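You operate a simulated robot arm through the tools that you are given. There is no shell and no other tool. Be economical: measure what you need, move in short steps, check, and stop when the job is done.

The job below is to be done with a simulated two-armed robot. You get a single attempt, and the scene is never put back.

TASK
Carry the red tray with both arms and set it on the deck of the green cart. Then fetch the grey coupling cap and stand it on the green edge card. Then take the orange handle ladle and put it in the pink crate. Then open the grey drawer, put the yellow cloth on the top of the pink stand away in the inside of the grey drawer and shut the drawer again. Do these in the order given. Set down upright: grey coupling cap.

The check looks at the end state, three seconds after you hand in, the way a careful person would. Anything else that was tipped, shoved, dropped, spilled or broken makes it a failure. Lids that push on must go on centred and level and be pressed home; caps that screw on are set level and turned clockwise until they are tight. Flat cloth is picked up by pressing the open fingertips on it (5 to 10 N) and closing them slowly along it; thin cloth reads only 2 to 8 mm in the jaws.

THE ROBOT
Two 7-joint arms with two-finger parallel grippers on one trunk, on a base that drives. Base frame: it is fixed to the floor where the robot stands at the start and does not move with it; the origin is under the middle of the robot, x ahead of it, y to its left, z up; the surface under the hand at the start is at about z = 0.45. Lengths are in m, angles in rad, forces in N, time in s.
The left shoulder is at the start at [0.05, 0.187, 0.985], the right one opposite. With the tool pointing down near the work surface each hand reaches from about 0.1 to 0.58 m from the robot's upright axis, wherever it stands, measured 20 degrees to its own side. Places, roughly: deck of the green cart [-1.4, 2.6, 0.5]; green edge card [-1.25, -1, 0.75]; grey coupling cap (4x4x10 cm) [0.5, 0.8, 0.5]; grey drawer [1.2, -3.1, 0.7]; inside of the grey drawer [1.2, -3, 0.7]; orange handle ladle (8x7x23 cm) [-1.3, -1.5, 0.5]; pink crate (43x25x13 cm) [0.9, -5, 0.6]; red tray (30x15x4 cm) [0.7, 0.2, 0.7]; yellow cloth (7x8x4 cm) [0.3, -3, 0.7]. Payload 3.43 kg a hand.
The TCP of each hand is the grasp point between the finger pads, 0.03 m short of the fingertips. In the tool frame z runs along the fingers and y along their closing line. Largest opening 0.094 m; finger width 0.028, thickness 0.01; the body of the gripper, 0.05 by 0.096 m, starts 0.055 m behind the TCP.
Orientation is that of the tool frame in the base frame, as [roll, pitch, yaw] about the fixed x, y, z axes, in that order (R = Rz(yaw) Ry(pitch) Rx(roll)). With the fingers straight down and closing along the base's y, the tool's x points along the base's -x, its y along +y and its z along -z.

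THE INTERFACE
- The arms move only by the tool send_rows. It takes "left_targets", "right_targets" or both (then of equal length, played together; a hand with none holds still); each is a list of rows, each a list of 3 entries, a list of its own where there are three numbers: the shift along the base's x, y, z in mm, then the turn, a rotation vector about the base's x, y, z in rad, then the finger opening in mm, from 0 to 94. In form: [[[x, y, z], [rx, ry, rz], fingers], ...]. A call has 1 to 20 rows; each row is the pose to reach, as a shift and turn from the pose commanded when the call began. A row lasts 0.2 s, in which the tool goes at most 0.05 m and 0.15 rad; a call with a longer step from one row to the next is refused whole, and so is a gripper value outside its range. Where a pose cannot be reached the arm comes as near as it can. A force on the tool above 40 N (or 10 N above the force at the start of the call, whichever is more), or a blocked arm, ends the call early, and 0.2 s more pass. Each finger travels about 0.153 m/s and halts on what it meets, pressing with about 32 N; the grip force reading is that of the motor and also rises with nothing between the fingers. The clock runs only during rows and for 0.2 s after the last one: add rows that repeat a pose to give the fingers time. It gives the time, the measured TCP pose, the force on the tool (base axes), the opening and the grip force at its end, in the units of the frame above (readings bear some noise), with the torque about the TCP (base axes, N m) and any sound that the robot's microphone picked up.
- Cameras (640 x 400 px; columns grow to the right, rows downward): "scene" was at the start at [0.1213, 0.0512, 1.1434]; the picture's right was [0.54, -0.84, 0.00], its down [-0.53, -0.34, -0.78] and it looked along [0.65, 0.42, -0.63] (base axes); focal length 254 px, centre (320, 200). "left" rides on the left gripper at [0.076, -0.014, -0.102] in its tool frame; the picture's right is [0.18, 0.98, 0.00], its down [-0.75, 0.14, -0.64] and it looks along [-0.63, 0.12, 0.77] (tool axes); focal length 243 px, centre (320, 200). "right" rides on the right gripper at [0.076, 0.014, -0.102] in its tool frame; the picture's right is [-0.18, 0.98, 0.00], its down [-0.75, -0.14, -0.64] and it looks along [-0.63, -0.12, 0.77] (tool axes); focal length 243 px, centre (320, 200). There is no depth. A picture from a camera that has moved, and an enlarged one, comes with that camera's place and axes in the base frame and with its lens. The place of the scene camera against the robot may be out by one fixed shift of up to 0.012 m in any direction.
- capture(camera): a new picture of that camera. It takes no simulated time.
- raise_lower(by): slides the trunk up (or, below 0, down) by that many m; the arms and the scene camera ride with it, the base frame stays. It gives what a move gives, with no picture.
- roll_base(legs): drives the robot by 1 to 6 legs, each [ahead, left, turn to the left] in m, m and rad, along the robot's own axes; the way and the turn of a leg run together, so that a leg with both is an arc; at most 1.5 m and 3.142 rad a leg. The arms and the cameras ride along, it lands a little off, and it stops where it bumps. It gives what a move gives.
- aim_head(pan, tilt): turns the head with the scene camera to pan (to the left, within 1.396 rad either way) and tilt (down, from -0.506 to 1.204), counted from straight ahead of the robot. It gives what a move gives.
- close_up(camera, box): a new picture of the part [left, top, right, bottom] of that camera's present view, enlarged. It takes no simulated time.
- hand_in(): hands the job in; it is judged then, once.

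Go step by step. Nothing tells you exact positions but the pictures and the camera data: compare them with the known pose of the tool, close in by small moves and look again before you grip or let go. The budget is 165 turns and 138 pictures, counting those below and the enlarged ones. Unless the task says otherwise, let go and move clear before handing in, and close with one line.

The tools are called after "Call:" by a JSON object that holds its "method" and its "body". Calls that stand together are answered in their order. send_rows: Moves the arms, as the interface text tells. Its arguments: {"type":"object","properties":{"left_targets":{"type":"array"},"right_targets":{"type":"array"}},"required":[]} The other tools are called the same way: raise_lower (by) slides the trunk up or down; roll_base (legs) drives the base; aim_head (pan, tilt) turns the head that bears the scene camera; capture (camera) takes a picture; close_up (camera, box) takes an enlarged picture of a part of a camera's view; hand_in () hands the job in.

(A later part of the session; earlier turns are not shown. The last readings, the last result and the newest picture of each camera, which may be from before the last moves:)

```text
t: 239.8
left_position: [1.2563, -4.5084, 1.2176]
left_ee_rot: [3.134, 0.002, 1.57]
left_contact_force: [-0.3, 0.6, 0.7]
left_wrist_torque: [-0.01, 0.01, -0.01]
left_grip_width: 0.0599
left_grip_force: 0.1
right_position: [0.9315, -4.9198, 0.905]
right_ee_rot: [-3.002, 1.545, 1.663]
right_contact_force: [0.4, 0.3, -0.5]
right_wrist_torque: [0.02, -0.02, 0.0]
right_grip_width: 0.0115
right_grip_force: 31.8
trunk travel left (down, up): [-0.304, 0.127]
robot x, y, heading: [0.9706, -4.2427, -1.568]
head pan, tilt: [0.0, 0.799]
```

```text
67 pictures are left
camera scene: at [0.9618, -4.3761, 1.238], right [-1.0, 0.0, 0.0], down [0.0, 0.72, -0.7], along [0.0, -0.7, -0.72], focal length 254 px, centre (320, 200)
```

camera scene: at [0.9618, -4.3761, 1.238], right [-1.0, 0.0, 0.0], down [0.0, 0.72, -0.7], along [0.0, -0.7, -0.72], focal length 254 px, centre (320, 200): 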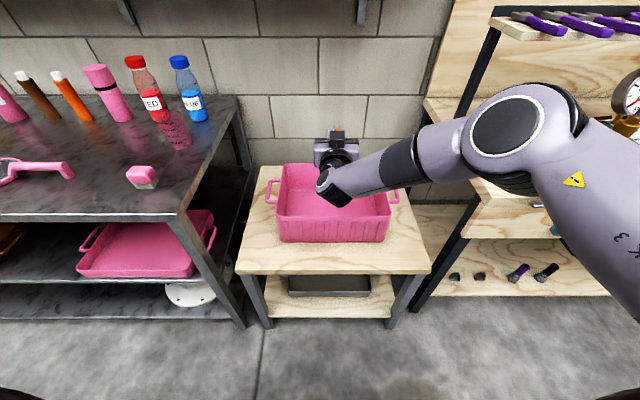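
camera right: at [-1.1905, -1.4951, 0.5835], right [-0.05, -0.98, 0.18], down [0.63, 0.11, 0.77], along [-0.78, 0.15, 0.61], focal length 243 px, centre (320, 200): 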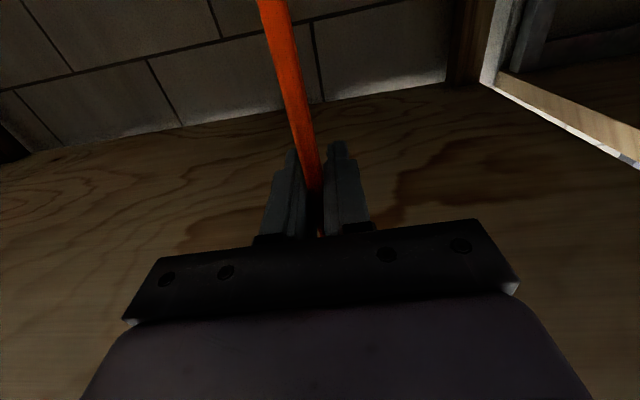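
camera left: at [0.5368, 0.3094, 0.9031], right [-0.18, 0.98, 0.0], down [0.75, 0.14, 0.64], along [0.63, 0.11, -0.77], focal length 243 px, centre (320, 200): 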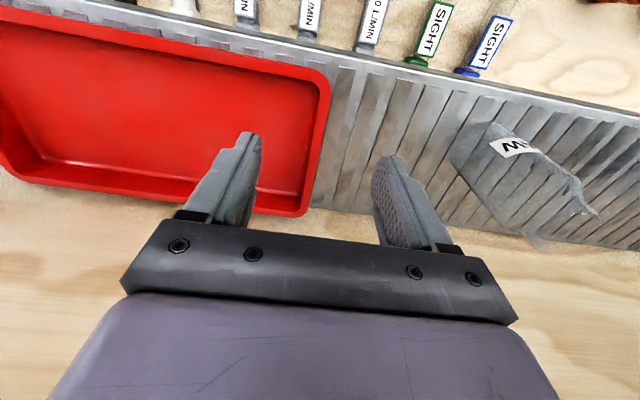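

Call:
{"method": "capture", "body": {"camera": "left"}}

Call:
{"method": "close_up", "body": {"camera": "scene", "box": [230, 110, 430, 260]}}

```text
66 pictures are left
camera left: at [1.2416, -4.4323, 1.3198], right [0.98, 0.18, 0.01], down [0.14, -0.75, 0.64], along [0.12, -0.63, -0.77], focal length 243 px, centre (320, 200)
```

left: 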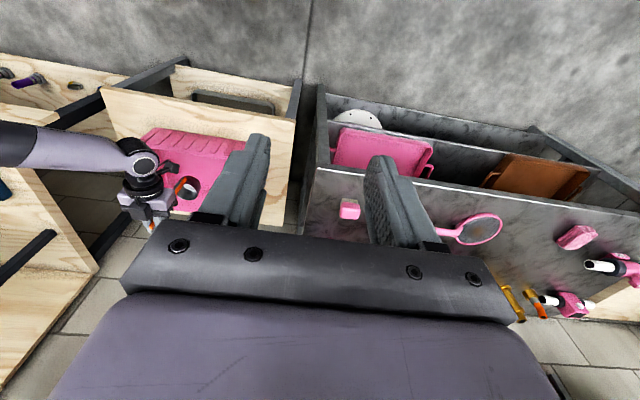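

```text
2.67 times, centred on (330, 185) of scene
camera zoom: at [0.9618, -4.3761, 1.238], right [-1.0, 0.0, 0.0], down [0.0, 0.72, -0.7], along [0.0, -0.7, -0.72], focal length 678 px, centre (293, 240)
```

zoom: 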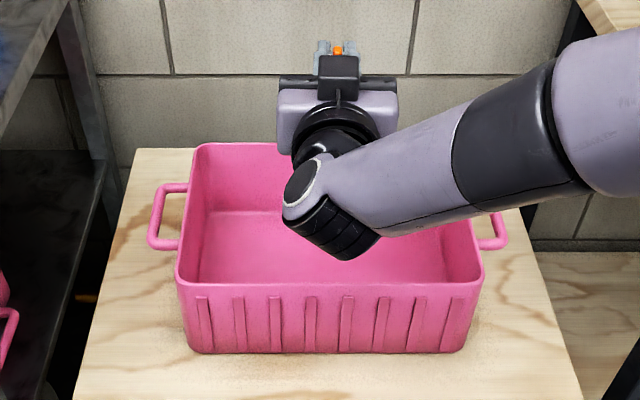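

The near wall of the crate is at about y -4.865. I'll move 0.07 m further in and lower most of the way.

Call:
{"method": "roll_base", "body": {"legs": [[0.07, 0, 0]]}}

Call:
{"method": "raise_lower", "body": {"by": -0.1}}

Call:
{"method": "capture", "body": {"camera": "left"}}

Call:
{"method": "close_up", "body": {"camera": "scene", "box": [230, 110, 430, 260]}}

```text
t: 240.8
left_position: [1.2558, -4.5777, 1.2175]
left_ee_rot: [3.133, 0.0, 1.568]
left_contact_force: [0.7, 0.7, -0.3]
left_wrist_torque: [0.05, 0.0, -0.01]
left_grip_width: 0.06
left_grip_force: 0.0
right_position: [0.9297, -4.9887, 0.9048]
right_ee_rot: [-3.008, 1.545, 1.656]
right_contact_force: [-0.3, 0.0, -0.9]
right_wrist_torque: [0.02, -0.02, 0.02]
right_grip_width: 0.0113
right_grip_force: 32.2
trunk travel left (down, up): [-0.304, 0.127]
robot x, y, heading: [0.9694, -4.3126, -1.572]
head pan, tilt: [0.0, 0.799]
```

```text
t: 242.1
left_position: [1.2551, -4.5783, 1.1183]
left_ee_rot: [3.135, 0.002, 1.571]
left_contact_force: [0.2, 0.2, 0.3]
left_wrist_torque: [0.03, -0.01, 0.01]
left_grip_width: 0.0602
left_grip_force: 0.0
right_position: [0.9316, -4.9886, 0.806]
right_ee_rot: [-3.004, 1.545, 1.661]
right_contact_force: [-0.6, 0.2, 0.1]
right_wrist_torque: [0.02, 0.02, 0.0]
right_grip_width: 0.0118
right_grip_force: 31.9
trunk travel left (down, up): [-0.204, 0.227]
robot x, y, heading: [0.9744, -4.3139, -1.57]
head pan, tilt: [0.0, 0.799]
```

```text
64 pictures are left
camera left: at [1.2412, -4.5019, 1.2199], right [0.98, 0.18, 0.01], down [0.14, -0.75, 0.64], along [0.12, -0.63, -0.77], focal length 243 px, centre (320, 200)
```

left: 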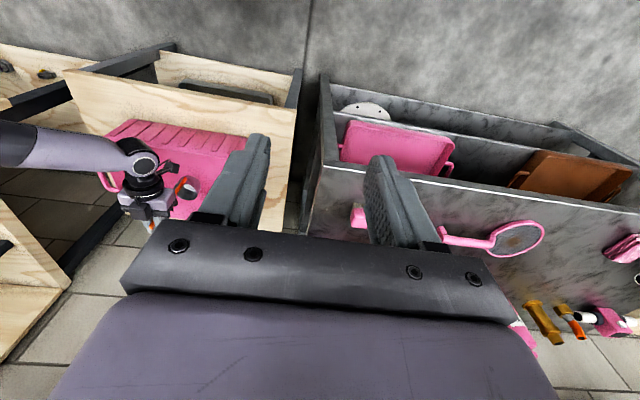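

```text
2.67 times, centred on (330, 185) of scene
camera zoom: at [0.9614, -4.4455, 1.138], right [-1.0, 0.0, 0.0], down [0.0, 0.72, -0.7], along [0.0, -0.7, -0.72], focal length 678 px, centre (293, 240)
```

zoom: 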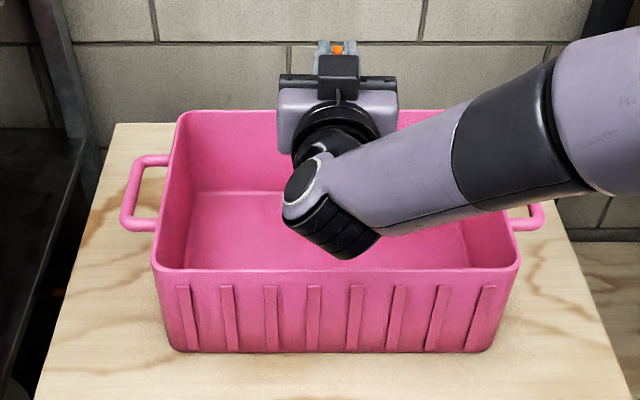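

The rim is at z ≈ 0.67 and the crate floor at ≈ 0.545, so the cup is about 6 cm above the floor. I'll lower it further.

Call:
{"method": "raise_lower", "body": {"by": -0.042}}

Call:
{"method": "close_up", "body": {"camera": "scene", "box": [260, 110, 400, 215]}}

Call:
{"method": "close_up", "body": {"camera": "left", "box": [80, 100, 260, 240]}}

```text
t: 242.9
left_position: [1.2546, -4.5782, 1.0757]
left_ee_rot: [3.132, 0.003, 1.569]
left_contact_force: [0.4, 0.3, 0.2]
left_wrist_torque: [-0.02, -0.01, 0.01]
left_grip_width: 0.0597
left_grip_force: 0.1
right_position: [0.9299, -4.9881, 0.7643]
right_ee_rot: [-3.004, 1.547, 1.66]
right_contact_force: [0.3, 0.5, -0.3]
right_wrist_torque: [0.02, 0.05, -0.01]
right_grip_width: 0.0117
right_grip_force: 32.1
trunk travel left (down, up): [-0.162, 0.269]
robot x, y, heading: [0.9681, -4.3102, -1.576]
head pan, tilt: [0.0, 0.799]
```

```text
3.81 times, centred on (330, 162) of scene
camera zoom: at [0.9614, -4.4454, 1.0959], right [-1.0, 0.0, 0.0], down [0.0, 0.72, -0.7], along [0.0, -0.7, -0.72], focal length 969 px, centre (282, 343)
```

zoom: 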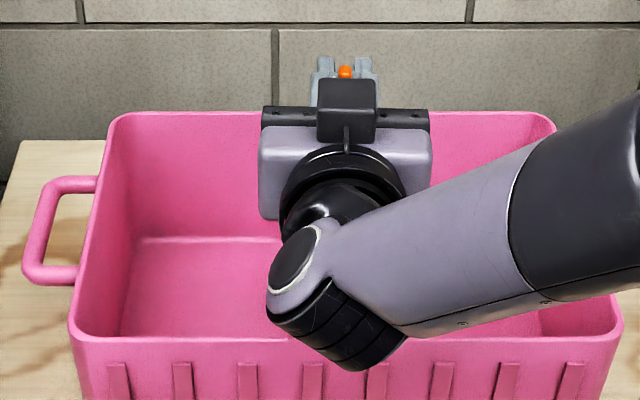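

```text
2.86 times, centred on (170, 170) of left
camera zoom: at [1.2412, -4.5019, 1.1778], right [0.98, 0.18, 0.01], down [0.14, -0.75, 0.64], along [0.12, -0.63, -0.77], focal length 693 px, centre (749, 286)
```

zoom: 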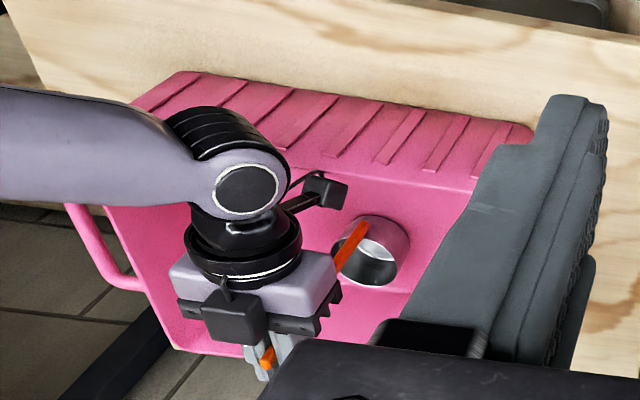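

The ladle cup is inside the crate and close to the floor. I'll lower it another 15 mm and check for contact.

Call:
{"method": "raise_lower", "body": {"by": -0.014}}

Call:
{"method": "close_up", "body": {"camera": "left", "box": [80, 100, 260, 240]}}

```text
t: 243.6
left_position: [1.2563, -4.5777, 1.0629]
left_ee_rot: [3.135, 0.004, 1.569]
left_contact_force: [0.1, 1.6, 0.1]
left_wrist_torque: [-0.01, 0.02, -0.02]
left_grip_width: 0.0599
left_grip_force: 0.1
right_position: [0.9309, -4.99, 0.7561]
right_ee_rot: [-2.91, 1.56, 1.752]
right_contact_force: [0.4, 1.0, 22.9]
right_wrist_torque: [0.01, -0.04, 0.04]
right_grip_width: 0.0123
right_grip_force: 31.9
trunk travel left (down, up): [-0.148, 0.283]
robot x, y, heading: [0.9698, -4.308, -1.573]
head pan, tilt: [0.0, 0.799]
```

```text
2.86 times, centred on (170, 170) of left
camera zoom: at [1.2414, -4.4996, 1.1646], right [0.98, 0.18, 0.01], down [0.14, -0.75, 0.65], along [0.12, -0.63, -0.76], focal length 693 px, centre (749, 286)
```

zoom: 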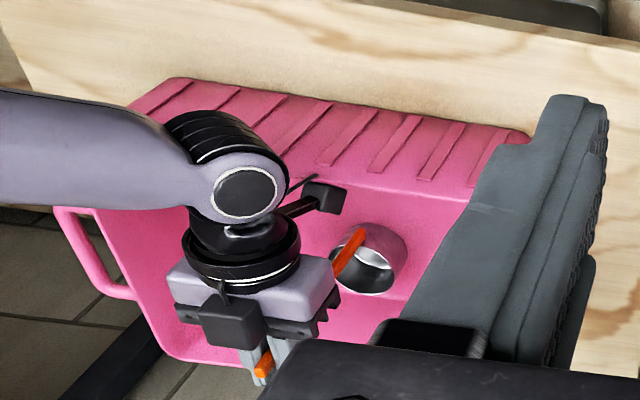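

Contact was felt at the floor (23 N). I'll relieve 5 mm, open, rise clear of the handle, then back away.

Call:
{"method": "raise_lower", "body": {"by": 0.005}}

Call:
{"method": "send_rows", "body": {"right_targets": [[[0, 0, 0], [0, 0, 0], 12], [[0, 0, 0], [0, 0, 0], 20], [[0, 0, 0], [0, 0, 0], 35], [[0, 0, 0], [0, 0, 0], 50], [[0, 0, 0], [0, 0, 0], 50]]}}

Call:
{"method": "raise_lower", "body": {"by": 0.14}}

Call:
{"method": "roll_base", "body": {"legs": [[-0.35, 0, 0]]}}

Call:
{"method": "capture", "body": {"camera": "scene"}}

```text
t: 244.1
left_position: [1.2553, -4.5783, 1.0675]
left_ee_rot: [3.136, 0.001, 1.567]
left_contact_force: [0.3, 0.0, 0.3]
left_wrist_torque: [0.0, 0.02, -0.01]
left_grip_width: 0.06
left_grip_force: 0.1
right_position: [0.9284, -4.9884, 0.7548]
right_ee_rot: [-2.99, 1.547, 1.673]
right_contact_force: [-0.5, -5.8, 11.4]
right_wrist_torque: [-0.52, -0.09, -0.06]
right_grip_width: 0.0116
right_grip_force: 32.6
trunk travel left (down, up): [-0.153, 0.278]
robot x, y, heading: [0.9734, -4.3099, -1.575]
head pan, tilt: [0.0, 0.799]
```

```text
t: 245.3
left_position: [1.256, -4.578, 1.0671]
left_ee_rot: [3.134, 0.001, 1.568]
left_contact_force: [-0.2, -0.5, 0.6]
left_wrist_torque: [-0.02, -0.01, -0.02]
left_grip_width: 0.0599
left_grip_force: 0.1
right_position: [0.9308, -4.9881, 0.7549]
right_ee_rot: [-3.002, 1.544, 1.659]
right_contact_force: [-0.5, -0.5, 0.3]
right_wrist_torque: [-0.01, 0.01, 0.0]
right_grip_width: 0.0501
right_grip_force: 0.0
trunk travel left (down, up): [-0.153, 0.278]
robot x, y, heading: [0.9708, -4.312, -1.573]
head pan, tilt: [0.0, 0.799]
```

```text
t: 247.0
left_position: [1.2532, -4.5783, 1.207]
left_ee_rot: [3.134, 0.001, 1.569]
left_contact_force: [-0.1, -0.4, 0.2]
left_wrist_torque: [-0.02, 0.01, 0.05]
left_grip_width: 0.0604
left_grip_force: 0.0
right_position: [0.9309, -4.9893, 0.8948]
right_ee_rot: [-3.0, 1.544, 1.665]
right_contact_force: [0.3, 0.0, -0.7]
right_wrist_torque: [-0.01, 0.04, 0.02]
right_grip_width: 0.0497
right_grip_force: 0.1
trunk travel left (down, up): [-0.293, 0.138]
robot x, y, heading: [0.9756, -4.3108, -1.571]
head pan, tilt: [0.0, 0.799]
```

```text
t: 249.2
left_position: [1.2565, -4.2314, 1.2074]
left_ee_rot: [3.134, 0.003, 1.582]
left_contact_force: [0.1, -0.3, 0.2]
left_wrist_torque: [0.0, 0.01, -0.02]
left_grip_width: 0.0597
left_grip_force: 0.0
right_position: [0.9374, -4.6468, 0.8956]
right_ee_rot: [-3.001, 1.544, 1.676]
right_contact_force: [0.1, 0.2, -0.6]
right_wrist_torque: [0.01, 0.01, 0.01]
right_grip_width: 0.0499
right_grip_force: 0.0
trunk travel left (down, up): [-0.293, 0.138]
robot x, y, heading: [0.9686, -3.9655, -1.556]
head pan, tilt: [0.0, 0.799]
```

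```text
59 pictures are left
camera scene: at [0.9618, -4.1024, 1.227], right [-1.0, -0.01, 0.0], down [-0.01, 0.72, -0.7], along [0.01, -0.7, -0.72], focal length 254 px, centre (320, 200)
```

scene: 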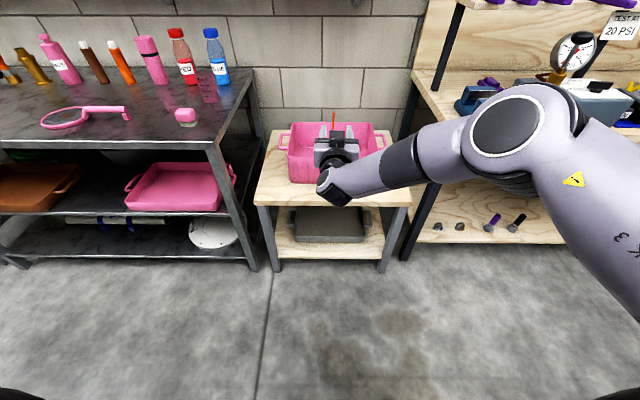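

The ladle stands in the crate. Now I'll bring the right hand back to pointing down and turn around to face the grey cabinet.

Call:
{"method": "send_rows", "body": {"right_targets": [[[0, 25, 0], [0.13, 0, 0], 50], [[0, 50, 0], [0.26, 0, 0], 50], [[0, 75, 0], [0.39, 0, 0], 50], [[0, 100, 0], [0.52, 0, 0], 50], [[0, 125, 0], [0.65, 0, 0], 50], [[0, 150, 5], [0.78, 0, 0], 50], [[0, 175, 10], [0.91, 0, 0], 50], [[-5, 200, 15], [1.04, 0, 0], 50], [[-10, 225, 20], [1.17, 0, 0], 50], [[-15, 250, 30], [1.3, 0, 0], 50], [[-20, 275, 40], [1.43, 0, 0], 50], [[-30, 295, 50], [1.57, 0, 0], 50], [[-50, 300, 60], [1.57, 0, 0], 50], [[-70, 300, 70], [1.57, 0, 0], 50]]}}

Call:
{"method": "roll_base", "body": {"legs": [[0, 0, -1.57], [0, 0, -1.57]]}}

Call:
{"method": "aim_head", "body": {"pan": 0.0, "tilt": 0.6}}

Call:
{"method": "capture", "body": {"camera": "scene"}}

```text
t: 252.2
left_position: [1.2562, -4.2319, 1.2066]
left_ee_rot: [3.135, 0.003, 1.583]
left_contact_force: [-0.8, 0.1, -0.4]
left_wrist_torque: [0.02, -0.02, -0.01]
left_grip_width: 0.0599
left_grip_force: 0.1
right_position: [0.8689, -4.3462, 0.9638]
right_ee_rot: [-3.107, -0.026, 1.574]
right_contact_force: [-0.7, -0.5, -0.9]
right_wrist_torque: [-0.01, 0.0, 0.05]
right_grip_width: 0.0501
right_grip_force: 0.0
trunk travel left (down, up): [-0.293, 0.138]
robot x, y, heading: [0.9716, -3.9672, -1.558]
head pan, tilt: [0.0, 0.799]
```

```text
t: 260.2
left_position: [0.6806, -3.7062, 1.2069]
left_ee_rot: [3.135, 0.002, -1.557]
left_contact_force: [-0.3, -0.1, 0.5]
left_wrist_torque: [-0.01, 0.02, 0.01]
left_grip_width: 0.06
left_grip_force: 0.3
right_position: [1.068, -3.5905, 0.9643]
right_ee_rot: [-3.107, -0.023, -1.566]
right_contact_force: [0.5, -0.3, -0.3]
right_wrist_torque: [0.04, 0.02, -0.01]
right_grip_width: 0.0501
right_grip_force: 0.1
trunk travel left (down, up): [-0.293, 0.138]
robot x, y, heading: [0.9685, -3.9664, 1.585]
head pan, tilt: [0.0, 0.799]
```

```text
t: 261.0
left_position: [0.6805, -3.7053, 1.2066]
left_ee_rot: [3.135, -0.001, -1.556]
left_contact_force: [0.0, -0.4, 0.3]
left_wrist_torque: [0.03, 0.03, -0.03]
left_grip_width: 0.0599
left_grip_force: 0.1
right_position: [1.0683, -3.5909, 0.964]
right_ee_rot: [-3.106, -0.024, -1.567]
right_contact_force: [-0.1, 0.6, 0.9]
right_wrist_torque: [-0.02, 0.0, -0.01]
right_grip_width: 0.0499
right_grip_force: 0.1
trunk travel left (down, up): [-0.293, 0.138]
robot x, y, heading: [0.9717, -3.9681, 1.587]
head pan, tilt: [0.0, 0.6]
```

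```text
58 pictures are left
camera scene: at [0.9583, -3.8169, 1.2438], right [1.0, 0.01, 0.0], down [0.01, -0.57, -0.82], along [-0.01, 0.82, -0.57], focal length 254 px, centre (320, 200)
```

scene: 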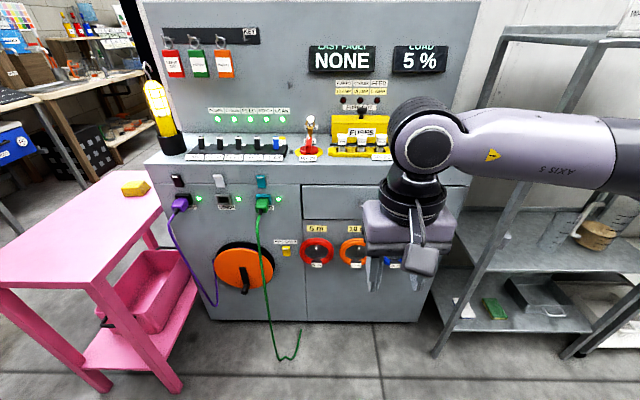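

The drawer is just behind my right hand. I'll slide left a little for a clear view of it, and of the cloth.

Call:
{"method": "roll_base", "body": {"legs": [[0, 0.42, -0.015]]}}

Call:
{"method": "aim_head", "body": {"pan": -0.25, "tilt": 0.6}}

Call:
{"method": "capture", "body": {"camera": "scene"}}

Call:
{"method": "capture", "body": {"camera": "left"}}

```text
t: 265.1
left_position: [0.2743, -3.699, 1.208]
left_ee_rot: [3.133, 0.001, -1.583]
left_contact_force: [-0.5, -1.3, 0.6]
left_wrist_torque: [0.03, 0.0, 0.01]
left_grip_width: 0.0598
left_grip_force: 0.0
right_position: [0.6647, -3.5947, 0.9636]
right_ee_rot: [-3.108, -0.024, -1.592]
right_contact_force: [-0.5, 0.1, -0.8]
right_wrist_torque: [-0.03, -0.02, 0.02]
right_grip_width: 0.05
right_grip_force: 0.0
trunk travel left (down, up): [-0.293, 0.138]
robot x, y, heading: [0.5583, -3.9716, 1.558]
head pan, tilt: [0.0, 0.6]
```

```text
t: 265.9
left_position: [0.274, -3.6978, 1.206]
left_ee_rot: [3.135, 0.0, -1.583]
left_contact_force: [-0.6, 0.3, 0.0]
left_wrist_torque: [0.0, -0.01, -0.01]
left_grip_width: 0.0598
left_grip_force: 0.1
right_position: [0.6641, -3.5934, 0.9641]
right_ee_rot: [-3.107, -0.024, -1.593]
right_contact_force: [-0.3, 0.8, 0.3]
right_wrist_torque: [0.04, -0.02, -0.01]
right_grip_width: 0.05
right_grip_force: 0.2
trunk travel left (down, up): [-0.293, 0.138]
robot x, y, heading: [0.5537, -3.968, 1.562]
head pan, tilt: [-0.25, 0.6]
```

```text
57 pictures are left
camera scene: at [0.5702, -3.8201, 1.2438], right [0.97, -0.26, 0.0], down [-0.15, -0.55, -0.83], along [0.21, 0.8, -0.56], focal length 254 px, centre (320, 200)
```

scene: 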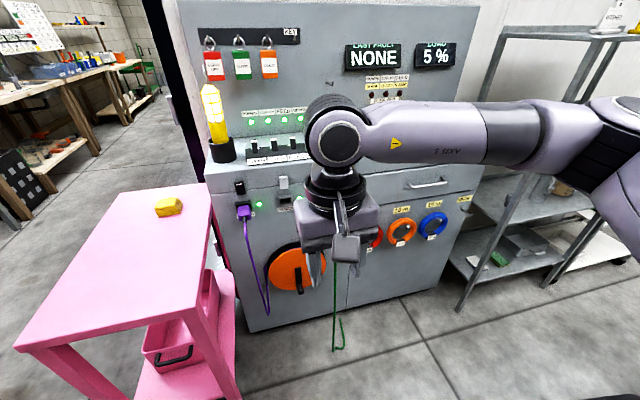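

```text
56 pictures are left
camera left: at [0.2892, -3.7749, 1.3087], right [-0.99, -0.17, 0.01], down [-0.13, 0.75, 0.64], along [-0.12, 0.63, -0.77], focal length 243 px, centre (320, 200)
```

left: 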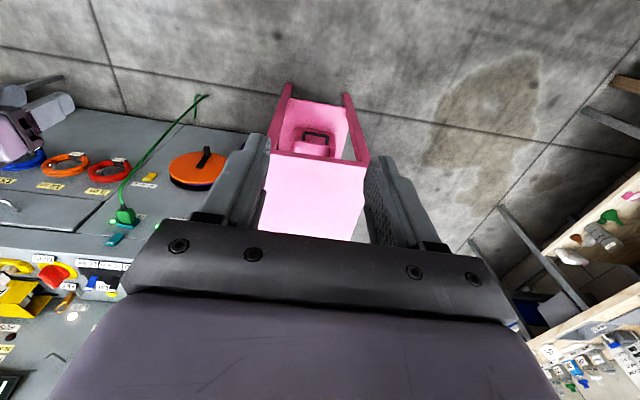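

The drawer handle is a short horizontal bar near (1.12, -3.16, 0.775), and the cloth is a lump near (0.24, -2.98) on the stand. I'll turn the right hand to point forward with its fingers closing vertically.

Call:
{"method": "send_rows", "body": {"right_targets": [[[0, 10, -3], [0.081, 0.081, -0.081], 50], [[0, 22, -6], [0.161, 0.161, -0.161], 50], [[0, 35, -9], [0.242, 0.242, -0.242], 50], [[0, 50, -12], [0.322, 0.322, -0.322], 50], [[0, 65, -15], [0.403, 0.403, -0.403], 50], [[0, 80, -18], [0.484, 0.484, -0.484], 50], [[0, 95, -21], [0.564, 0.564, -0.564], 50], [[0, 110, -24], [0.645, 0.645, -0.645], 50], [[0, 125, -27], [0.725, 0.725, -0.725], 50], [[0, 140, -30], [0.806, 0.806, -0.806], 50], [[0, 155, -35], [0.887, 0.887, -0.887], 50], [[0, 170, -40], [0.967, 0.967, -0.967], 50], [[0, 185, -45], [1.048, 1.048, -1.048], 50], [[0, 200, -50], [1.128, 1.128, -1.128], 50], [[0, 210, -50], [1.209, 1.209, -1.209], 50], [[0, 210, -50], [1.209, 1.209, -1.209], 50]]}}

Call:
{"method": "capture", "body": {"camera": "scene"}}

```text
t: 269.3
left_position: [0.2749, -3.6981, 1.2068]
left_ee_rot: [3.134, 0.001, -1.582]
left_contact_force: [0.5, 0.0, -0.8]
left_wrist_torque: [0.02, 0.0, -0.01]
left_grip_width: 0.06
left_grip_force: 0.1
right_position: [0.6878, -3.4336, 0.9394]
right_ee_rot: [1.98, 0.149, -2.739]
right_contact_force: [-1.0, 0.8, 0.7]
right_wrist_torque: [-0.02, -0.02, 0.04]
right_grip_width: 0.0502
right_grip_force: 0.1
right hand out of reach, approached as far as the arm can: row 11, 12, 13, 14, 15, 16
trunk travel left (down, up): [-0.293, 0.138]
robot x, y, heading: [0.5552, -3.966, 1.561]
head pan, tilt: [-0.25, 0.6]
```

```text
55 pictures are left
camera scene: at [0.5704, -3.8202, 1.2438], right [0.97, -0.26, 0.0], down [-0.15, -0.55, -0.83], along [0.21, 0.8, -0.56], focal length 254 px, centre (320, 200)
```

scene: 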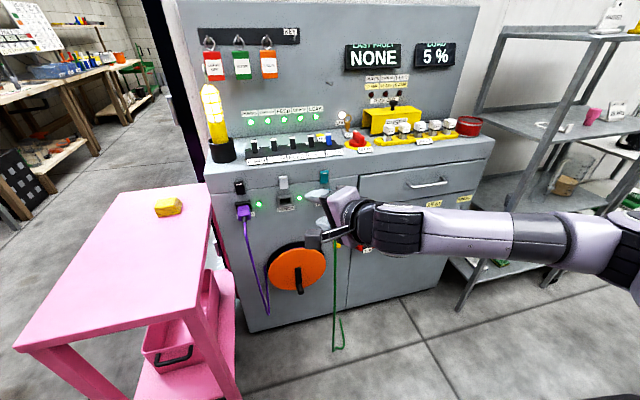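

The hand now points forward, yawed about 19° left and 23° down, with the fingers closing nearly vertically, which will do for the bar. I'll move in front of the handle and lower the trunk.

Call:
{"method": "roll_base", "body": {"legs": [[0, -0.44, 0.01]]}}

Call:
{"method": "raise_lower", "body": {"by": -0.15}}

Call:
{"method": "capture", "body": {"camera": "right"}}

Call:
{"method": "capture", "body": {"camera": "scene"}}

```text
t: 273.8
left_position: [0.7202, -3.7055, 1.2066]
left_ee_rot: [3.134, -0.002, -1.558]
left_contact_force: [0.1, 0.8, -0.4]
left_wrist_torque: [0.01, -0.02, 0.0]
left_grip_width: 0.06
left_grip_force: 0.1
right_position: [1.1261, -3.4317, 0.9388]
right_ee_rot: [1.982, 0.147, -2.713]
right_contact_force: [0.2, -0.2, -1.1]
right_wrist_torque: [-0.02, 0.0, -0.04]
right_grip_width: 0.0501
right_grip_force: 0.1
trunk travel left (down, up): [-0.293, 0.138]
robot x, y, heading: [1.0076, -3.9668, 1.583]
head pan, tilt: [-0.25, 0.6]
```

```text
t: 275.6
left_position: [0.7191, -3.707, 1.0572]
left_ee_rot: [3.134, 0.0, -1.559]
left_contact_force: [-0.2, 0.4, -0.9]
left_wrist_torque: [0.0, 0.01, -0.02]
left_grip_width: 0.0601
left_grip_force: 0.1
right_position: [1.1269, -3.4316, 0.7895]
right_ee_rot: [1.981, 0.148, -2.714]
right_contact_force: [0.1, 0.2, 0.0]
right_wrist_torque: [0.01, 0.01, 0.0]
right_grip_width: 0.0501
right_grip_force: 0.0
trunk travel left (down, up): [-0.143, 0.288]
robot x, y, heading: [1.0071, -3.97, 1.583]
head pan, tilt: [-0.25, 0.6]
```

```text
54 pictures are left
camera right: at [1.0881, -3.5465, 0.8329], right [-0.12, 0.38, 0.92], down [0.93, -0.29, 0.24], along [0.35, 0.88, -0.32], focal length 243 px, centre (320, 200)
```

right: 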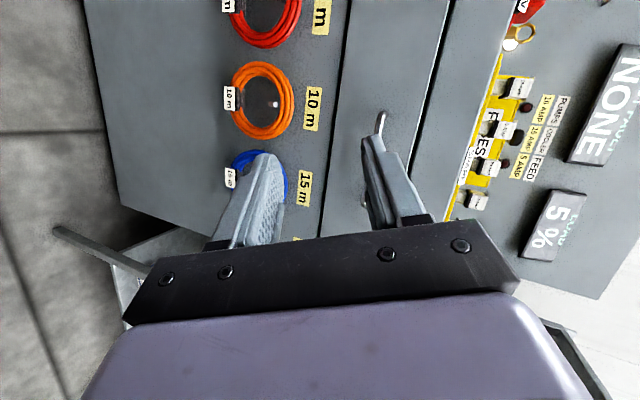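

```text
53 pictures are left
camera scene: at [1.0187, -3.8198, 1.0939], right [0.97, -0.24, 0.0], down [-0.13, -0.55, -0.83], along [0.19, 0.8, -0.56], focal length 254 px, centre (320, 200)
```

scene: 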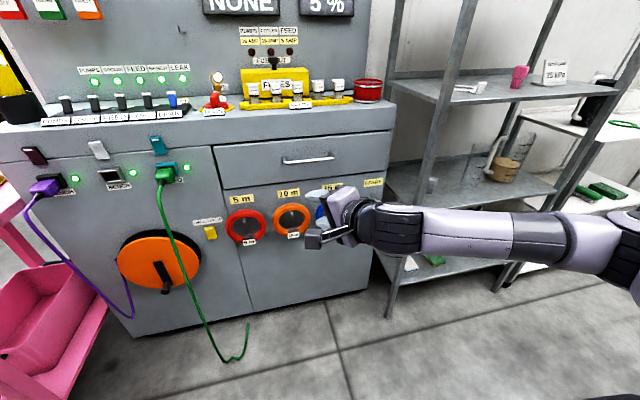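

The handle centre is around x 1.145, z 0.777. I'll nudge right and down, move closer and re-check.

Call:
{"method": "raise_lower", "body": {"by": -0.008}}

Call:
{"method": "roll_base", "body": {"legs": [[0.17, -0.02, -0.013]]}}

Call:
{"method": "capture", "body": {"camera": "right"}}

Call:
{"method": "close_up", "body": {"camera": "scene", "box": [220, 110, 440, 270]}}

```text
t: 276.1
left_position: [0.7199, -3.7062, 1.0495]
left_ee_rot: [3.135, 0.003, -1.558]
left_contact_force: [-0.2, 0.7, 0.1]
left_wrist_torque: [-0.03, -0.02, 0.02]
left_grip_width: 0.0602
left_grip_force: 0.0
right_position: [1.1271, -3.4312, 0.7818]
right_ee_rot: [1.98, 0.149, -2.714]
right_contact_force: [0.3, -0.7, -0.3]
right_wrist_torque: [0.02, 0.02, 0.02]
right_grip_width: 0.0502
right_grip_force: 0.1
trunk travel left (down, up): [-0.135, 0.296]
robot x, y, heading: [1.0077, -3.9718, 1.579]
head pan, tilt: [-0.25, 0.6]
```

```text
t: 277.6
left_position: [0.7399, -3.5306, 1.0487]
left_ee_rot: [3.134, 0.003, -1.568]
left_contact_force: [-0.2, 0.0, 0.0]
left_wrist_torque: [-0.01, 0.03, 0.01]
left_grip_width: 0.0603
left_grip_force: 0.0
right_position: [1.1502, -3.2607, 0.783]
right_ee_rot: [1.983, 0.148, -2.723]
right_contact_force: [-0.3, 0.4, 0.2]
right_wrist_torque: [0.01, -0.02, -0.05]
right_grip_width: 0.0499
right_grip_force: 0.1
trunk travel left (down, up): [-0.135, 0.296]
robot x, y, heading: [1.0268, -3.7968, 1.573]
head pan, tilt: [-0.25, 0.6]
```

```text
52 pictures are left
camera right: at [1.1107, -3.3753, 0.8248], right [-0.12, 0.38, 0.92], down [0.93, -0.29, 0.24], along [0.36, 0.88, -0.32], focal length 243 px, centre (320, 200)
```

right: 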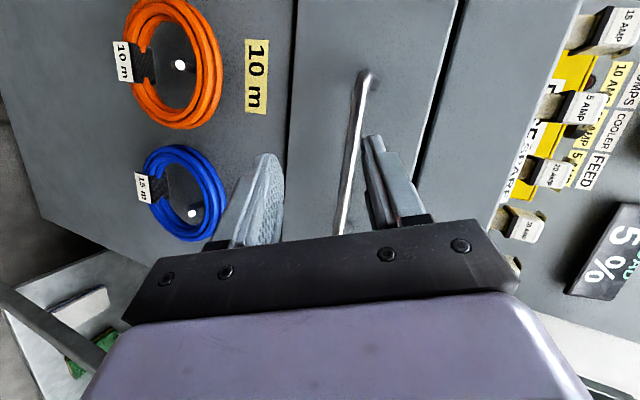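

```text
2.50 times, centred on (330, 190) of scene
camera zoom: at [1.039, -3.6481, 1.0858], right [0.97, -0.24, 0.0], down [-0.14, -0.55, -0.83], along [0.2, 0.8, -0.56], focal length 636 px, centre (295, 225)
```

zoom: 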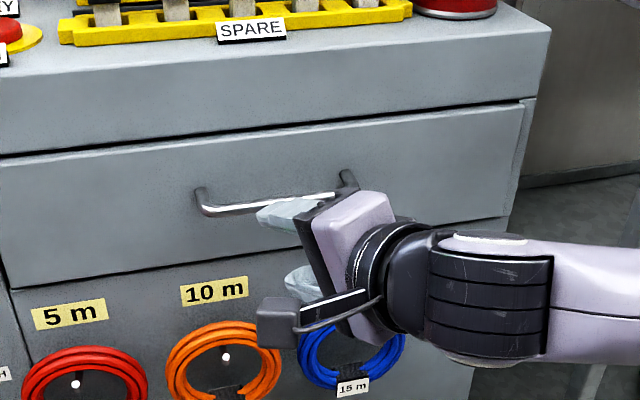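

The bar is at y ≈ -3.185, z ≈ 0.777. I'll drive 0.06 m in so that it lies between the fingers.

Call:
{"method": "roll_base", "body": {"legs": [[0.06, 0, 0]]}}

Call:
{"method": "capture", "body": {"camera": "right"}}

Call:
{"method": "close_up", "body": {"camera": "scene", "box": [220, 110, 440, 270]}}

```text
t: 278.6
left_position: [0.7391, -3.4714, 1.0498]
left_ee_rot: [3.135, 0.0, -1.565]
left_contact_force: [0.0, -0.4, 1.0]
left_wrist_torque: [0.01, 0.01, -0.04]
left_grip_width: 0.0601
left_grip_force: 0.0
right_position: [1.149, -3.2006, 0.7809]
right_ee_rot: [1.981, 0.149, -2.721]
right_contact_force: [0.8, -0.1, 0.2]
right_wrist_torque: [-0.01, 0.0, 0.02]
right_grip_width: 0.0497
right_grip_force: 0.1
trunk travel left (down, up): [-0.135, 0.296]
robot x, y, heading: [1.0303, -3.7387, 1.575]
head pan, tilt: [-0.25, 0.6]
```

```text
50 pictures are left
camera right: at [1.1096, -3.3152, 0.8248], right [-0.12, 0.38, 0.92], down [0.93, -0.29, 0.24], along [0.36, 0.88, -0.32], focal length 243 px, centre (320, 200)
```

right: 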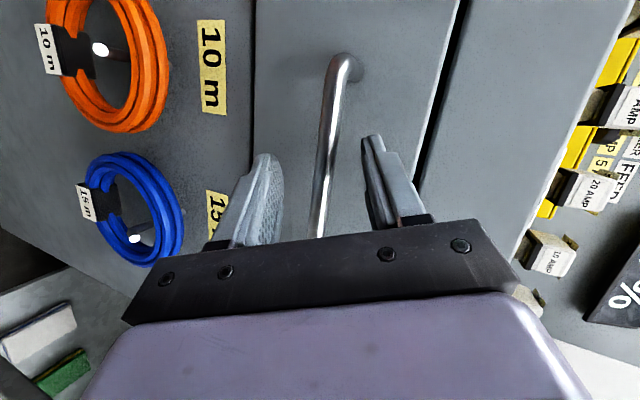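

```text
2.50 times, centred on (330, 190) of scene
camera zoom: at [1.0384, -3.588, 1.0858], right [0.97, -0.24, 0.0], down [-0.14, -0.55, -0.83], along [0.2, 0.8, -0.56], focal length 636 px, centre (295, 225)
```

zoom: 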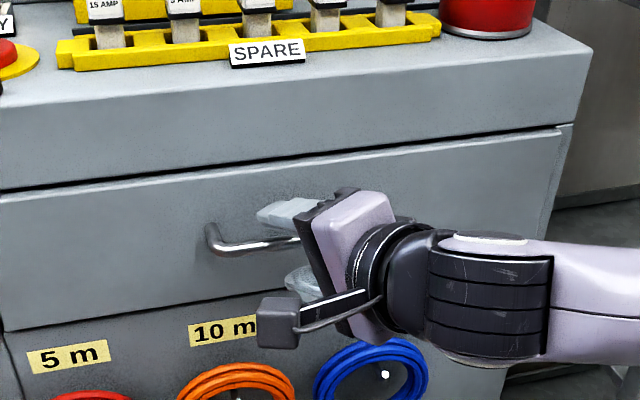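

The bar lies between the fingers. I'll close on it.

Call:
{"method": "send_rows", "body": {"right_targets": [[[0, 0, 0], [0, 0, 0], 40], [[0, 0, 0], [0, 0, 0], 28], [[0, 0, 0], [0, 0, 0], 16], [[0, 0, 0], [0, 0, 0], 5], [[0, 0, 0], [0, 0, 0], 0], [[0, 0, 0], [0, 0, 0], 0]]}}

Call:
{"method": "capture", "body": {"camera": "right"}}

```text
t: 280.0
left_position: [0.7396, -3.4715, 1.0484]
left_ee_rot: [3.133, 0.001, -1.567]
left_contact_force: [0.3, 0.0, -0.5]
left_wrist_torque: [-0.04, 0.02, -0.02]
left_grip_width: 0.0599
left_grip_force: 0.1
right_position: [1.1477, -3.2003, 0.7838]
right_ee_rot: [1.975, 0.149, -2.721]
right_contact_force: [-2.8, 2.1, 14.2]
right_wrist_torque: [0.32, 1.87, -0.48]
right_grip_width: 0.0202
right_grip_force: 44.6
trunk travel left (down, up): [-0.135, 0.296]
robot x, y, heading: [1.03, -3.7411, 1.573]
head pan, tilt: [-0.25, 0.6]
```

```text
48 pictures are left
camera right: at [1.1091, -3.3157, 0.8271], right [-0.11, 0.37, 0.92], down [0.93, -0.29, 0.23], along [0.36, 0.88, -0.31], focal length 243 px, centre (320, 200)
```

right: 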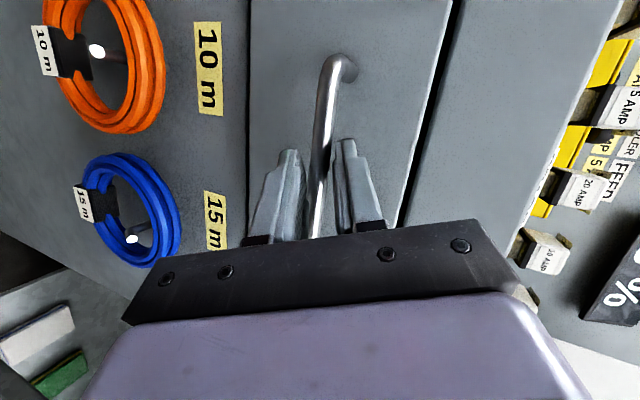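

The bar is gripped. I'll pull the drawer by backing the base slowly.

Call:
{"method": "roll_base", "body": {"legs": [[-0.1, 0, 0]]}}

Call:
{"method": "capture", "body": {"camera": "scene"}}

```text
t: 281.1
left_position: [0.7397, -3.5722, 1.0498]
left_ee_rot: [3.138, 0.005, -1.567]
left_contact_force: [0.0, 0.9, 0.6]
left_wrist_torque: [0.04, 0.01, 0.0]
left_grip_width: 0.0603
left_grip_force: 0.0
right_position: [1.1486, -3.3017, 0.7844]
right_ee_rot: [1.976, 0.149, -2.719]
right_contact_force: [-9.3, -2.5, 18.0]
right_wrist_torque: [0.3, 1.57, -0.77]
right_grip_width: 0.0204
right_grip_force: 44.8
trunk travel left (down, up): [-0.135, 0.296]
robot x, y, heading: [1.0252, -3.8342, 1.574]
head pan, tilt: [-0.25, 0.6]
```

```text
47 pictures are left
camera scene: at [1.0383, -3.6896, 1.0861], right [0.97, -0.24, 0.0], down [-0.14, -0.55, -0.83], along [0.2, 0.8, -0.56], focal length 254 px, centre (320, 200)
```

scene: 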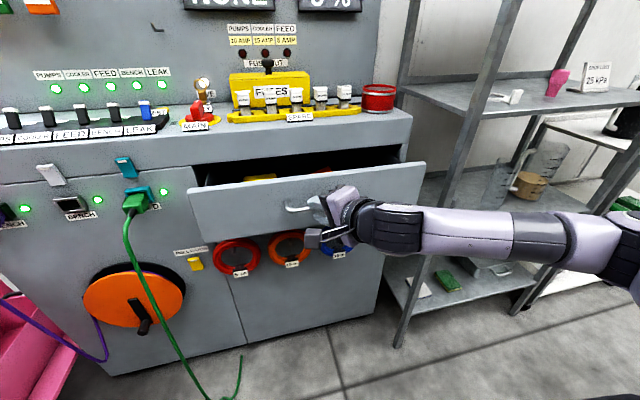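

The drawer is sliding open. I'll pull another 0.12 m.

Call:
{"method": "roll_base", "body": {"legs": [[-0.12, 0, 0]]}}

Call:
{"method": "capture", "body": {"camera": "scene"}}

```text
t: 282.4
left_position: [0.7407, -3.6904, 1.0482]
left_ee_rot: [3.133, 0.003, -1.565]
left_contact_force: [0.2, 0.3, 0.6]
left_wrist_torque: [-0.01, 0.02, 0.0]
left_grip_width: 0.0599
left_grip_force: 0.0
right_position: [1.1479, -3.421, 0.7818]
right_ee_rot: [1.981, 0.148, -2.715]
right_contact_force: [-0.8, -1.1, -0.7]
right_wrist_torque: [0.02, -0.03, 0.02]
right_grip_width: 0.0
right_grip_force: 32.5
trunk travel left (down, up): [-0.135, 0.296]
robot x, y, heading: [1.0301, -3.9509, 1.582]
head pan, tilt: [-0.25, 0.6]
```

```text
46 pictures are left
camera scene: at [1.0393, -3.8071, 1.0858], right [0.97, -0.24, 0.0], down [-0.14, -0.55, -0.83], along [0.2, 0.8, -0.56], focal length 254 px, centre (320, 200)
```

scene: 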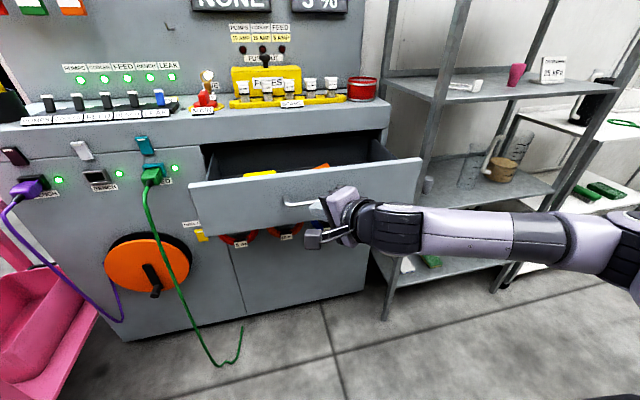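

The drawer is open by about 0.17 m; the fingers slipped off at its end stop. I'll raise and turn the hand back to pointing down, then go round to the aisle side of the pink stand.

Call:
{"method": "send_rows", "body": {"right_targets": [[[0, -20, 5], [-0.07, -0.086, 0.084], 20], [[0, -35, 15], [-0.14, -0.171, 0.167], 30], [[0, -50, 30], [-0.21, -0.257, 0.251], 40], [[0, -60, 45], [-0.28, -0.342, 0.335], 50], [[0, -70, 60], [-0.35, -0.428, 0.418], 50], [[0, -80, 75], [-0.42, -0.513, 0.502], 50], [[0, -90, 90], [-0.489, -0.599, 0.585], 50], [[0, -100, 105], [-0.559, -0.684, 0.669], 50], [[0, -110, 120], [-0.629, -0.77, 0.753], 50], [[0, -120, 135], [-0.699, -0.855, 0.836], 50], [[0, -130, 150], [-0.769, -0.941, 0.92], 50], [[0, -130, 150], [-0.769, -0.941, 0.92], 50]]}}

Call:
{"method": "raise_lower", "body": {"by": 0.12}}

Call:
{"method": "roll_base", "body": {"legs": [[0, 0.7, 0], [0, 0.68, -0.01], [0.75, 0, 0]]}}

Call:
{"method": "aim_head", "body": {"pan": -0.9, "tilt": 0.6}}

Call:
{"method": "capture", "body": {"camera": "scene"}}

```text
t: 285.0
left_position: [0.7406, -3.6899, 1.0482]
left_ee_rot: [3.136, 0.002, -1.563]
left_contact_force: [-0.1, -0.4, 0.1]
left_wrist_torque: [-0.03, 0.04, -0.02]
left_grip_width: 0.0599
left_grip_force: 0.1
right_position: [1.1477, -3.5494, 0.9321]
right_ee_rot: [-3.14, 0.0, -1.573]
right_contact_force: [-0.3, 0.2, 0.3]
right_wrist_torque: [-0.01, -0.03, 0.0]
right_grip_width: 0.0502
right_grip_force: 0.0
trunk travel left (down, up): [-0.135, 0.296]
robot x, y, heading: [1.0281, -3.9571, 1.578]
head pan, tilt: [-0.25, 0.6]
```

```text
t: 286.5
left_position: [0.7404, -3.6902, 1.1707]
left_ee_rot: [3.133, 0.0, -1.565]
left_contact_force: [-0.5, 0.1, 0.2]
left_wrist_torque: [0.0, 0.0, 0.01]
left_grip_width: 0.0599
left_grip_force: 0.0
right_position: [1.1472, -3.5499, 1.0538]
right_ee_rot: [3.142, 0.002, -1.574]
right_contact_force: [0.1, 0.1, -0.3]
right_wrist_torque: [0.03, 0.0, 0.0]
right_grip_width: 0.0499
right_grip_force: 0.1
trunk travel left (down, up): [-0.255, 0.176]
robot x, y, heading: [1.0265, -3.9554, 1.576]
head pan, tilt: [-0.25, 0.6]
```

```text
t: 302.3
left_position: [-0.5936, -2.9585, 1.1694]
left_ee_rot: [3.134, -0.001, -1.568]
left_contact_force: [0.5, 0.2, -0.2]
left_wrist_torque: [-0.01, 0.04, -0.04]
left_grip_width: 0.06
left_grip_force: 0.0
right_position: [-0.1873, -2.8203, 1.0526]
right_ee_rot: [-3.141, 0.002, -1.578]
right_contact_force: [-0.4, 0.3, 0.2]
right_wrist_torque: [-0.03, -0.01, 0.02]
right_grip_width: 0.05
right_grip_force: 0.1
trunk travel left (down, up): [-0.255, 0.176]
robot x, y, heading: [-0.3071, -3.2277, 1.57]
head pan, tilt: [-0.25, 0.6]
```

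```text
t: 303.3
left_position: [-0.593, -2.9593, 1.1689]
left_ee_rot: [3.135, 0.001, -1.57]
left_contact_force: [0.5, -0.6, 0.0]
left_wrist_torque: [0.02, 0.02, -0.01]
left_grip_width: 0.0599
left_grip_force: 0.0
right_position: [-0.1862, -2.8203, 1.0521]
right_ee_rot: [-3.141, 0.0, -1.579]
right_contact_force: [0.7, 0.0, 0.0]
right_wrist_torque: [0.0, 0.0, -0.02]
right_grip_width: 0.0497
right_grip_force: 0.0
trunk travel left (down, up): [-0.255, 0.176]
robot x, y, heading: [-0.3085, -3.2281, 1.573]
head pan, tilt: [-0.901, 0.6]
```

```text
45 pictures are left
camera scene: at [-0.2481, -3.1077, 1.2058], right [0.62, -0.78, 0.0], down [-0.44, -0.35, -0.83], along [0.65, 0.51, -0.56], focal length 254 px, centre (320, 200)
```

scene: 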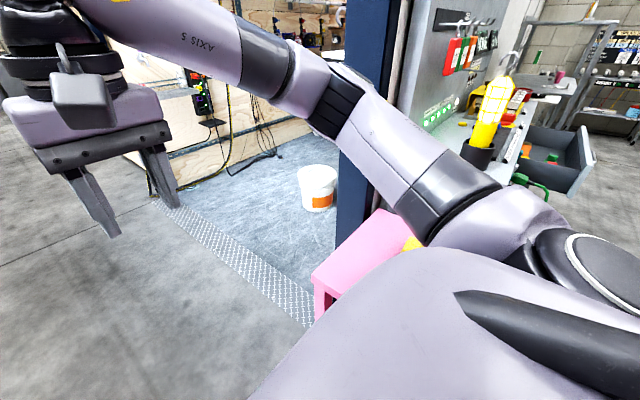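

The open drawer is visible. I'll turn to face the stand from the aisle and shift to line up my right hand with the cloth.

Call:
{"method": "roll_base", "body": {"legs": [[0, 0, -1.57], [0, 0.35, 0]]}}

Call:
{"method": "aim_head", "body": {"pan": -0.1, "tilt": 0.75}}

Call:
{"method": "capture", "body": {"camera": "scene"}}

Call:
{"method": "capture", "body": {"camera": "right"}}

```text
t: 310.7
left_position: [-0.0353, -2.6042, 1.1695]
left_ee_rot: [3.135, 0.002, 3.129]
left_contact_force: [0.4, -0.2, -0.4]
left_wrist_torque: [0.0, -0.01, 0.04]
left_grip_width: 0.0601
left_grip_force: 0.0
right_position: [0.0991, -3.012, 1.0526]
right_ee_rot: [3.141, 0.0, 3.121]
right_contact_force: [-0.5, 0.6, -0.1]
right_wrist_torque: [0.0, 0.03, 0.0]
right_grip_width: 0.0499
right_grip_force: 0.1
trunk travel left (down, up): [-0.255, 0.176]
robot x, y, heading: [-0.3028, -2.8818, -0.008]
head pan, tilt: [-0.901, 0.6]
```

```text
t: 311.8
left_position: [-0.0351, -2.6036, 1.1686]
left_ee_rot: [3.135, 0.002, 3.128]
left_contact_force: [0.8, -0.1, -0.3]
left_wrist_torque: [-0.03, -0.02, -0.04]
left_grip_width: 0.0597
left_grip_force: 0.1
right_position: [0.0993, -3.0124, 1.0529]
right_ee_rot: [3.14, 0.002, 3.123]
right_contact_force: [-0.4, -1.0, 0.3]
right_wrist_torque: [-0.06, -0.01, 0.04]
right_grip_width: 0.0498
right_grip_force: 0.0
trunk travel left (down, up): [-0.255, 0.176]
robot x, y, heading: [-0.3007, -2.8811, -0.01]
head pan, tilt: [-0.099, 0.75]
```

```text
44 pictures are left
camera scene: at [-0.1732, -2.89, 1.193], right [-0.11, -0.99, 0.0], down [-0.68, 0.08, -0.73], along [0.73, -0.08, -0.68], focal length 254 px, centre (320, 200)
```

scene: 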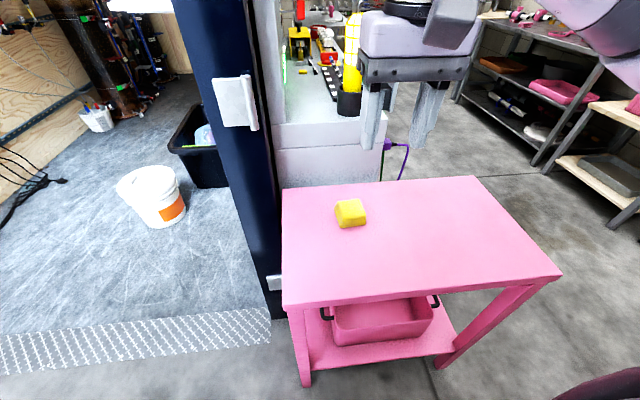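

```text
43 pictures are left
camera right: at [0.0235, -2.9964, 1.1562], right [0.2, 0.98, 0.0], down [0.75, -0.16, 0.64], along [0.63, -0.13, -0.77], focal length 243 px, centre (320, 200)
```

right: 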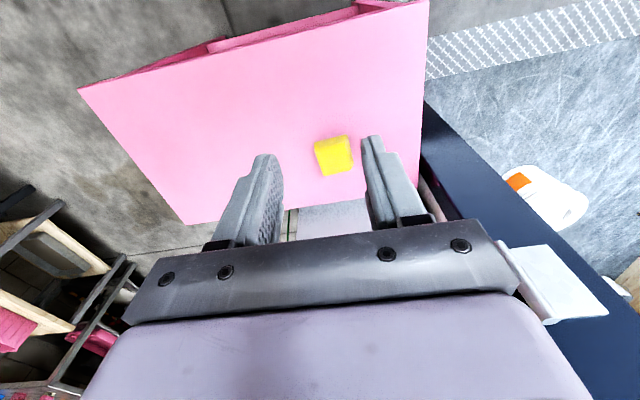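

The cloth is a block-like lump at about (0.26, -3.018), with its top near z 0.755. I'll go above it with the fingers wide open.

Call:
{"method": "send_rows", "body": {"right_targets": [[[25, 0, -20], [0, 0, 0], 60], [[55, -2, -45], [0, 0, 0], 70], [[85, -3, -75], [0, 0, 0], 80], [[115, -4, -110], [0, 0, 0], 90], [[140, -5, -145], [0, 0, 0], 90], [[160, -6, -180], [0, 0, 0], 90], [[160, -6, -200], [0, 0, 0], 90], [[160, -6, -200], [0, 0, 0], 90]]}}

Call:
{"method": "capture", "body": {"camera": "right"}}

Call:
{"method": "close_up", "body": {"camera": "scene", "box": [270, 120, 430, 260]}}

```text
t: 313.6
left_position: [-0.0348, -2.6038, 1.1693]
left_ee_rot: [3.135, 0.001, 3.127]
left_contact_force: [0.1, -0.3, -0.1]
left_wrist_torque: [-0.04, -0.03, -0.01]
left_grip_width: 0.0601
left_grip_force: 0.1
right_position: [0.2588, -3.0205, 0.852]
right_ee_rot: [-3.141, 0.002, 3.12]
right_contact_force: [1.1, -0.5, 0.4]
right_wrist_torque: [-0.01, -0.02, 0.0]
right_grip_width: 0.0901
right_grip_force: 0.1
trunk travel left (down, up): [-0.255, 0.176]
robot x, y, heading: [-0.3038, -2.8765, -0.017]
head pan, tilt: [-0.099, 0.75]
```

```text
42 pictures are left
camera right: at [0.1831, -3.0038, 0.9553], right [0.2, 0.98, 0.0], down [0.75, -0.16, 0.64], along [0.63, -0.13, -0.77], focal length 243 px, centre (320, 200)
```

right: 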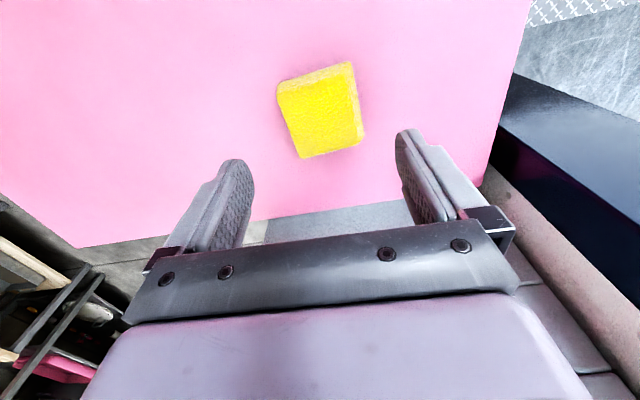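

```text
2.86 times, centred on (350, 190) of scene
camera zoom: at [-0.1732, -2.8899, 1.1929], right [-0.11, -0.99, 0.0], down [-0.68, 0.08, -0.73], along [0.73, -0.08, -0.68], focal length 727 px, centre (234, 229)
```

zoom: 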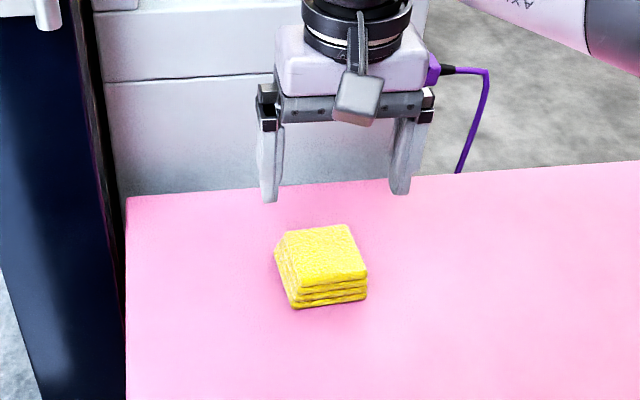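

It's a folded stack centred at about (0.257, -3.015), roughly 6 cm across. I'll go down around it.

Call:
{"method": "send_rows", "body": {"right_targets": [[[-1, 4, -25], [0, 0, 0], 88], [[-1, 4, -50], [0, 0, 0], 88], [[-1, 4, -72], [0, 0, 0], 88], [[-1, 4, -86], [0, 0, 0], 88], [[-1, 4, -94], [0, 0, 0], 88], [[-1, 4, -94], [0, 0, 0], 88]]}}

Call:
{"method": "close_up", "body": {"camera": "scene", "box": [270, 120, 430, 260]}}

Call:
{"method": "capture", "body": {"camera": "right"}}

```text
t: 315.0
left_position: [-0.0344, -2.6031, 1.1687]
left_ee_rot: [3.136, 0.002, 3.129]
left_contact_force: [-0.1, 0.1, -0.5]
left_wrist_torque: [0.01, -0.01, 0.01]
left_grip_width: 0.0598
left_grip_force: 0.1
right_position: [0.256, -3.0145, 0.7572]
right_ee_rot: [3.142, 0.002, 3.12]
right_contact_force: [0.1, -0.3, -0.7]
right_wrist_torque: [-0.03, 0.0, 0.01]
right_grip_width: 0.0881
right_grip_force: 0.0
trunk travel left (down, up): [-0.255, 0.176]
robot x, y, heading: [-0.3051, -2.8876, -0.009]
head pan, tilt: [-0.099, 0.75]
```

```text
2.86 times, centred on (350, 190) of scene
camera zoom: at [-0.1732, -2.8899, 1.1929], right [-0.11, -0.99, 0.0], down [-0.68, 0.08, -0.73], along [0.73, -0.08, -0.68], focal length 727 px, centre (234, 229)
```

zoom: 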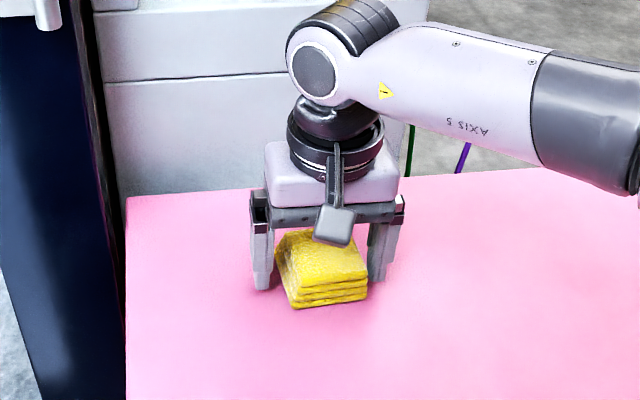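

```text
39 pictures are left
camera right: at [0.1807, -2.9988, 0.8609], right [0.2, 0.98, 0.0], down [0.75, -0.16, 0.64], along [0.63, -0.13, -0.77], focal length 243 px, centre (320, 200)
```

right: 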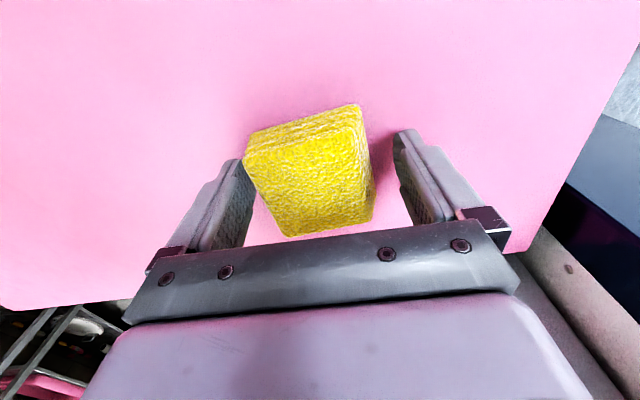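

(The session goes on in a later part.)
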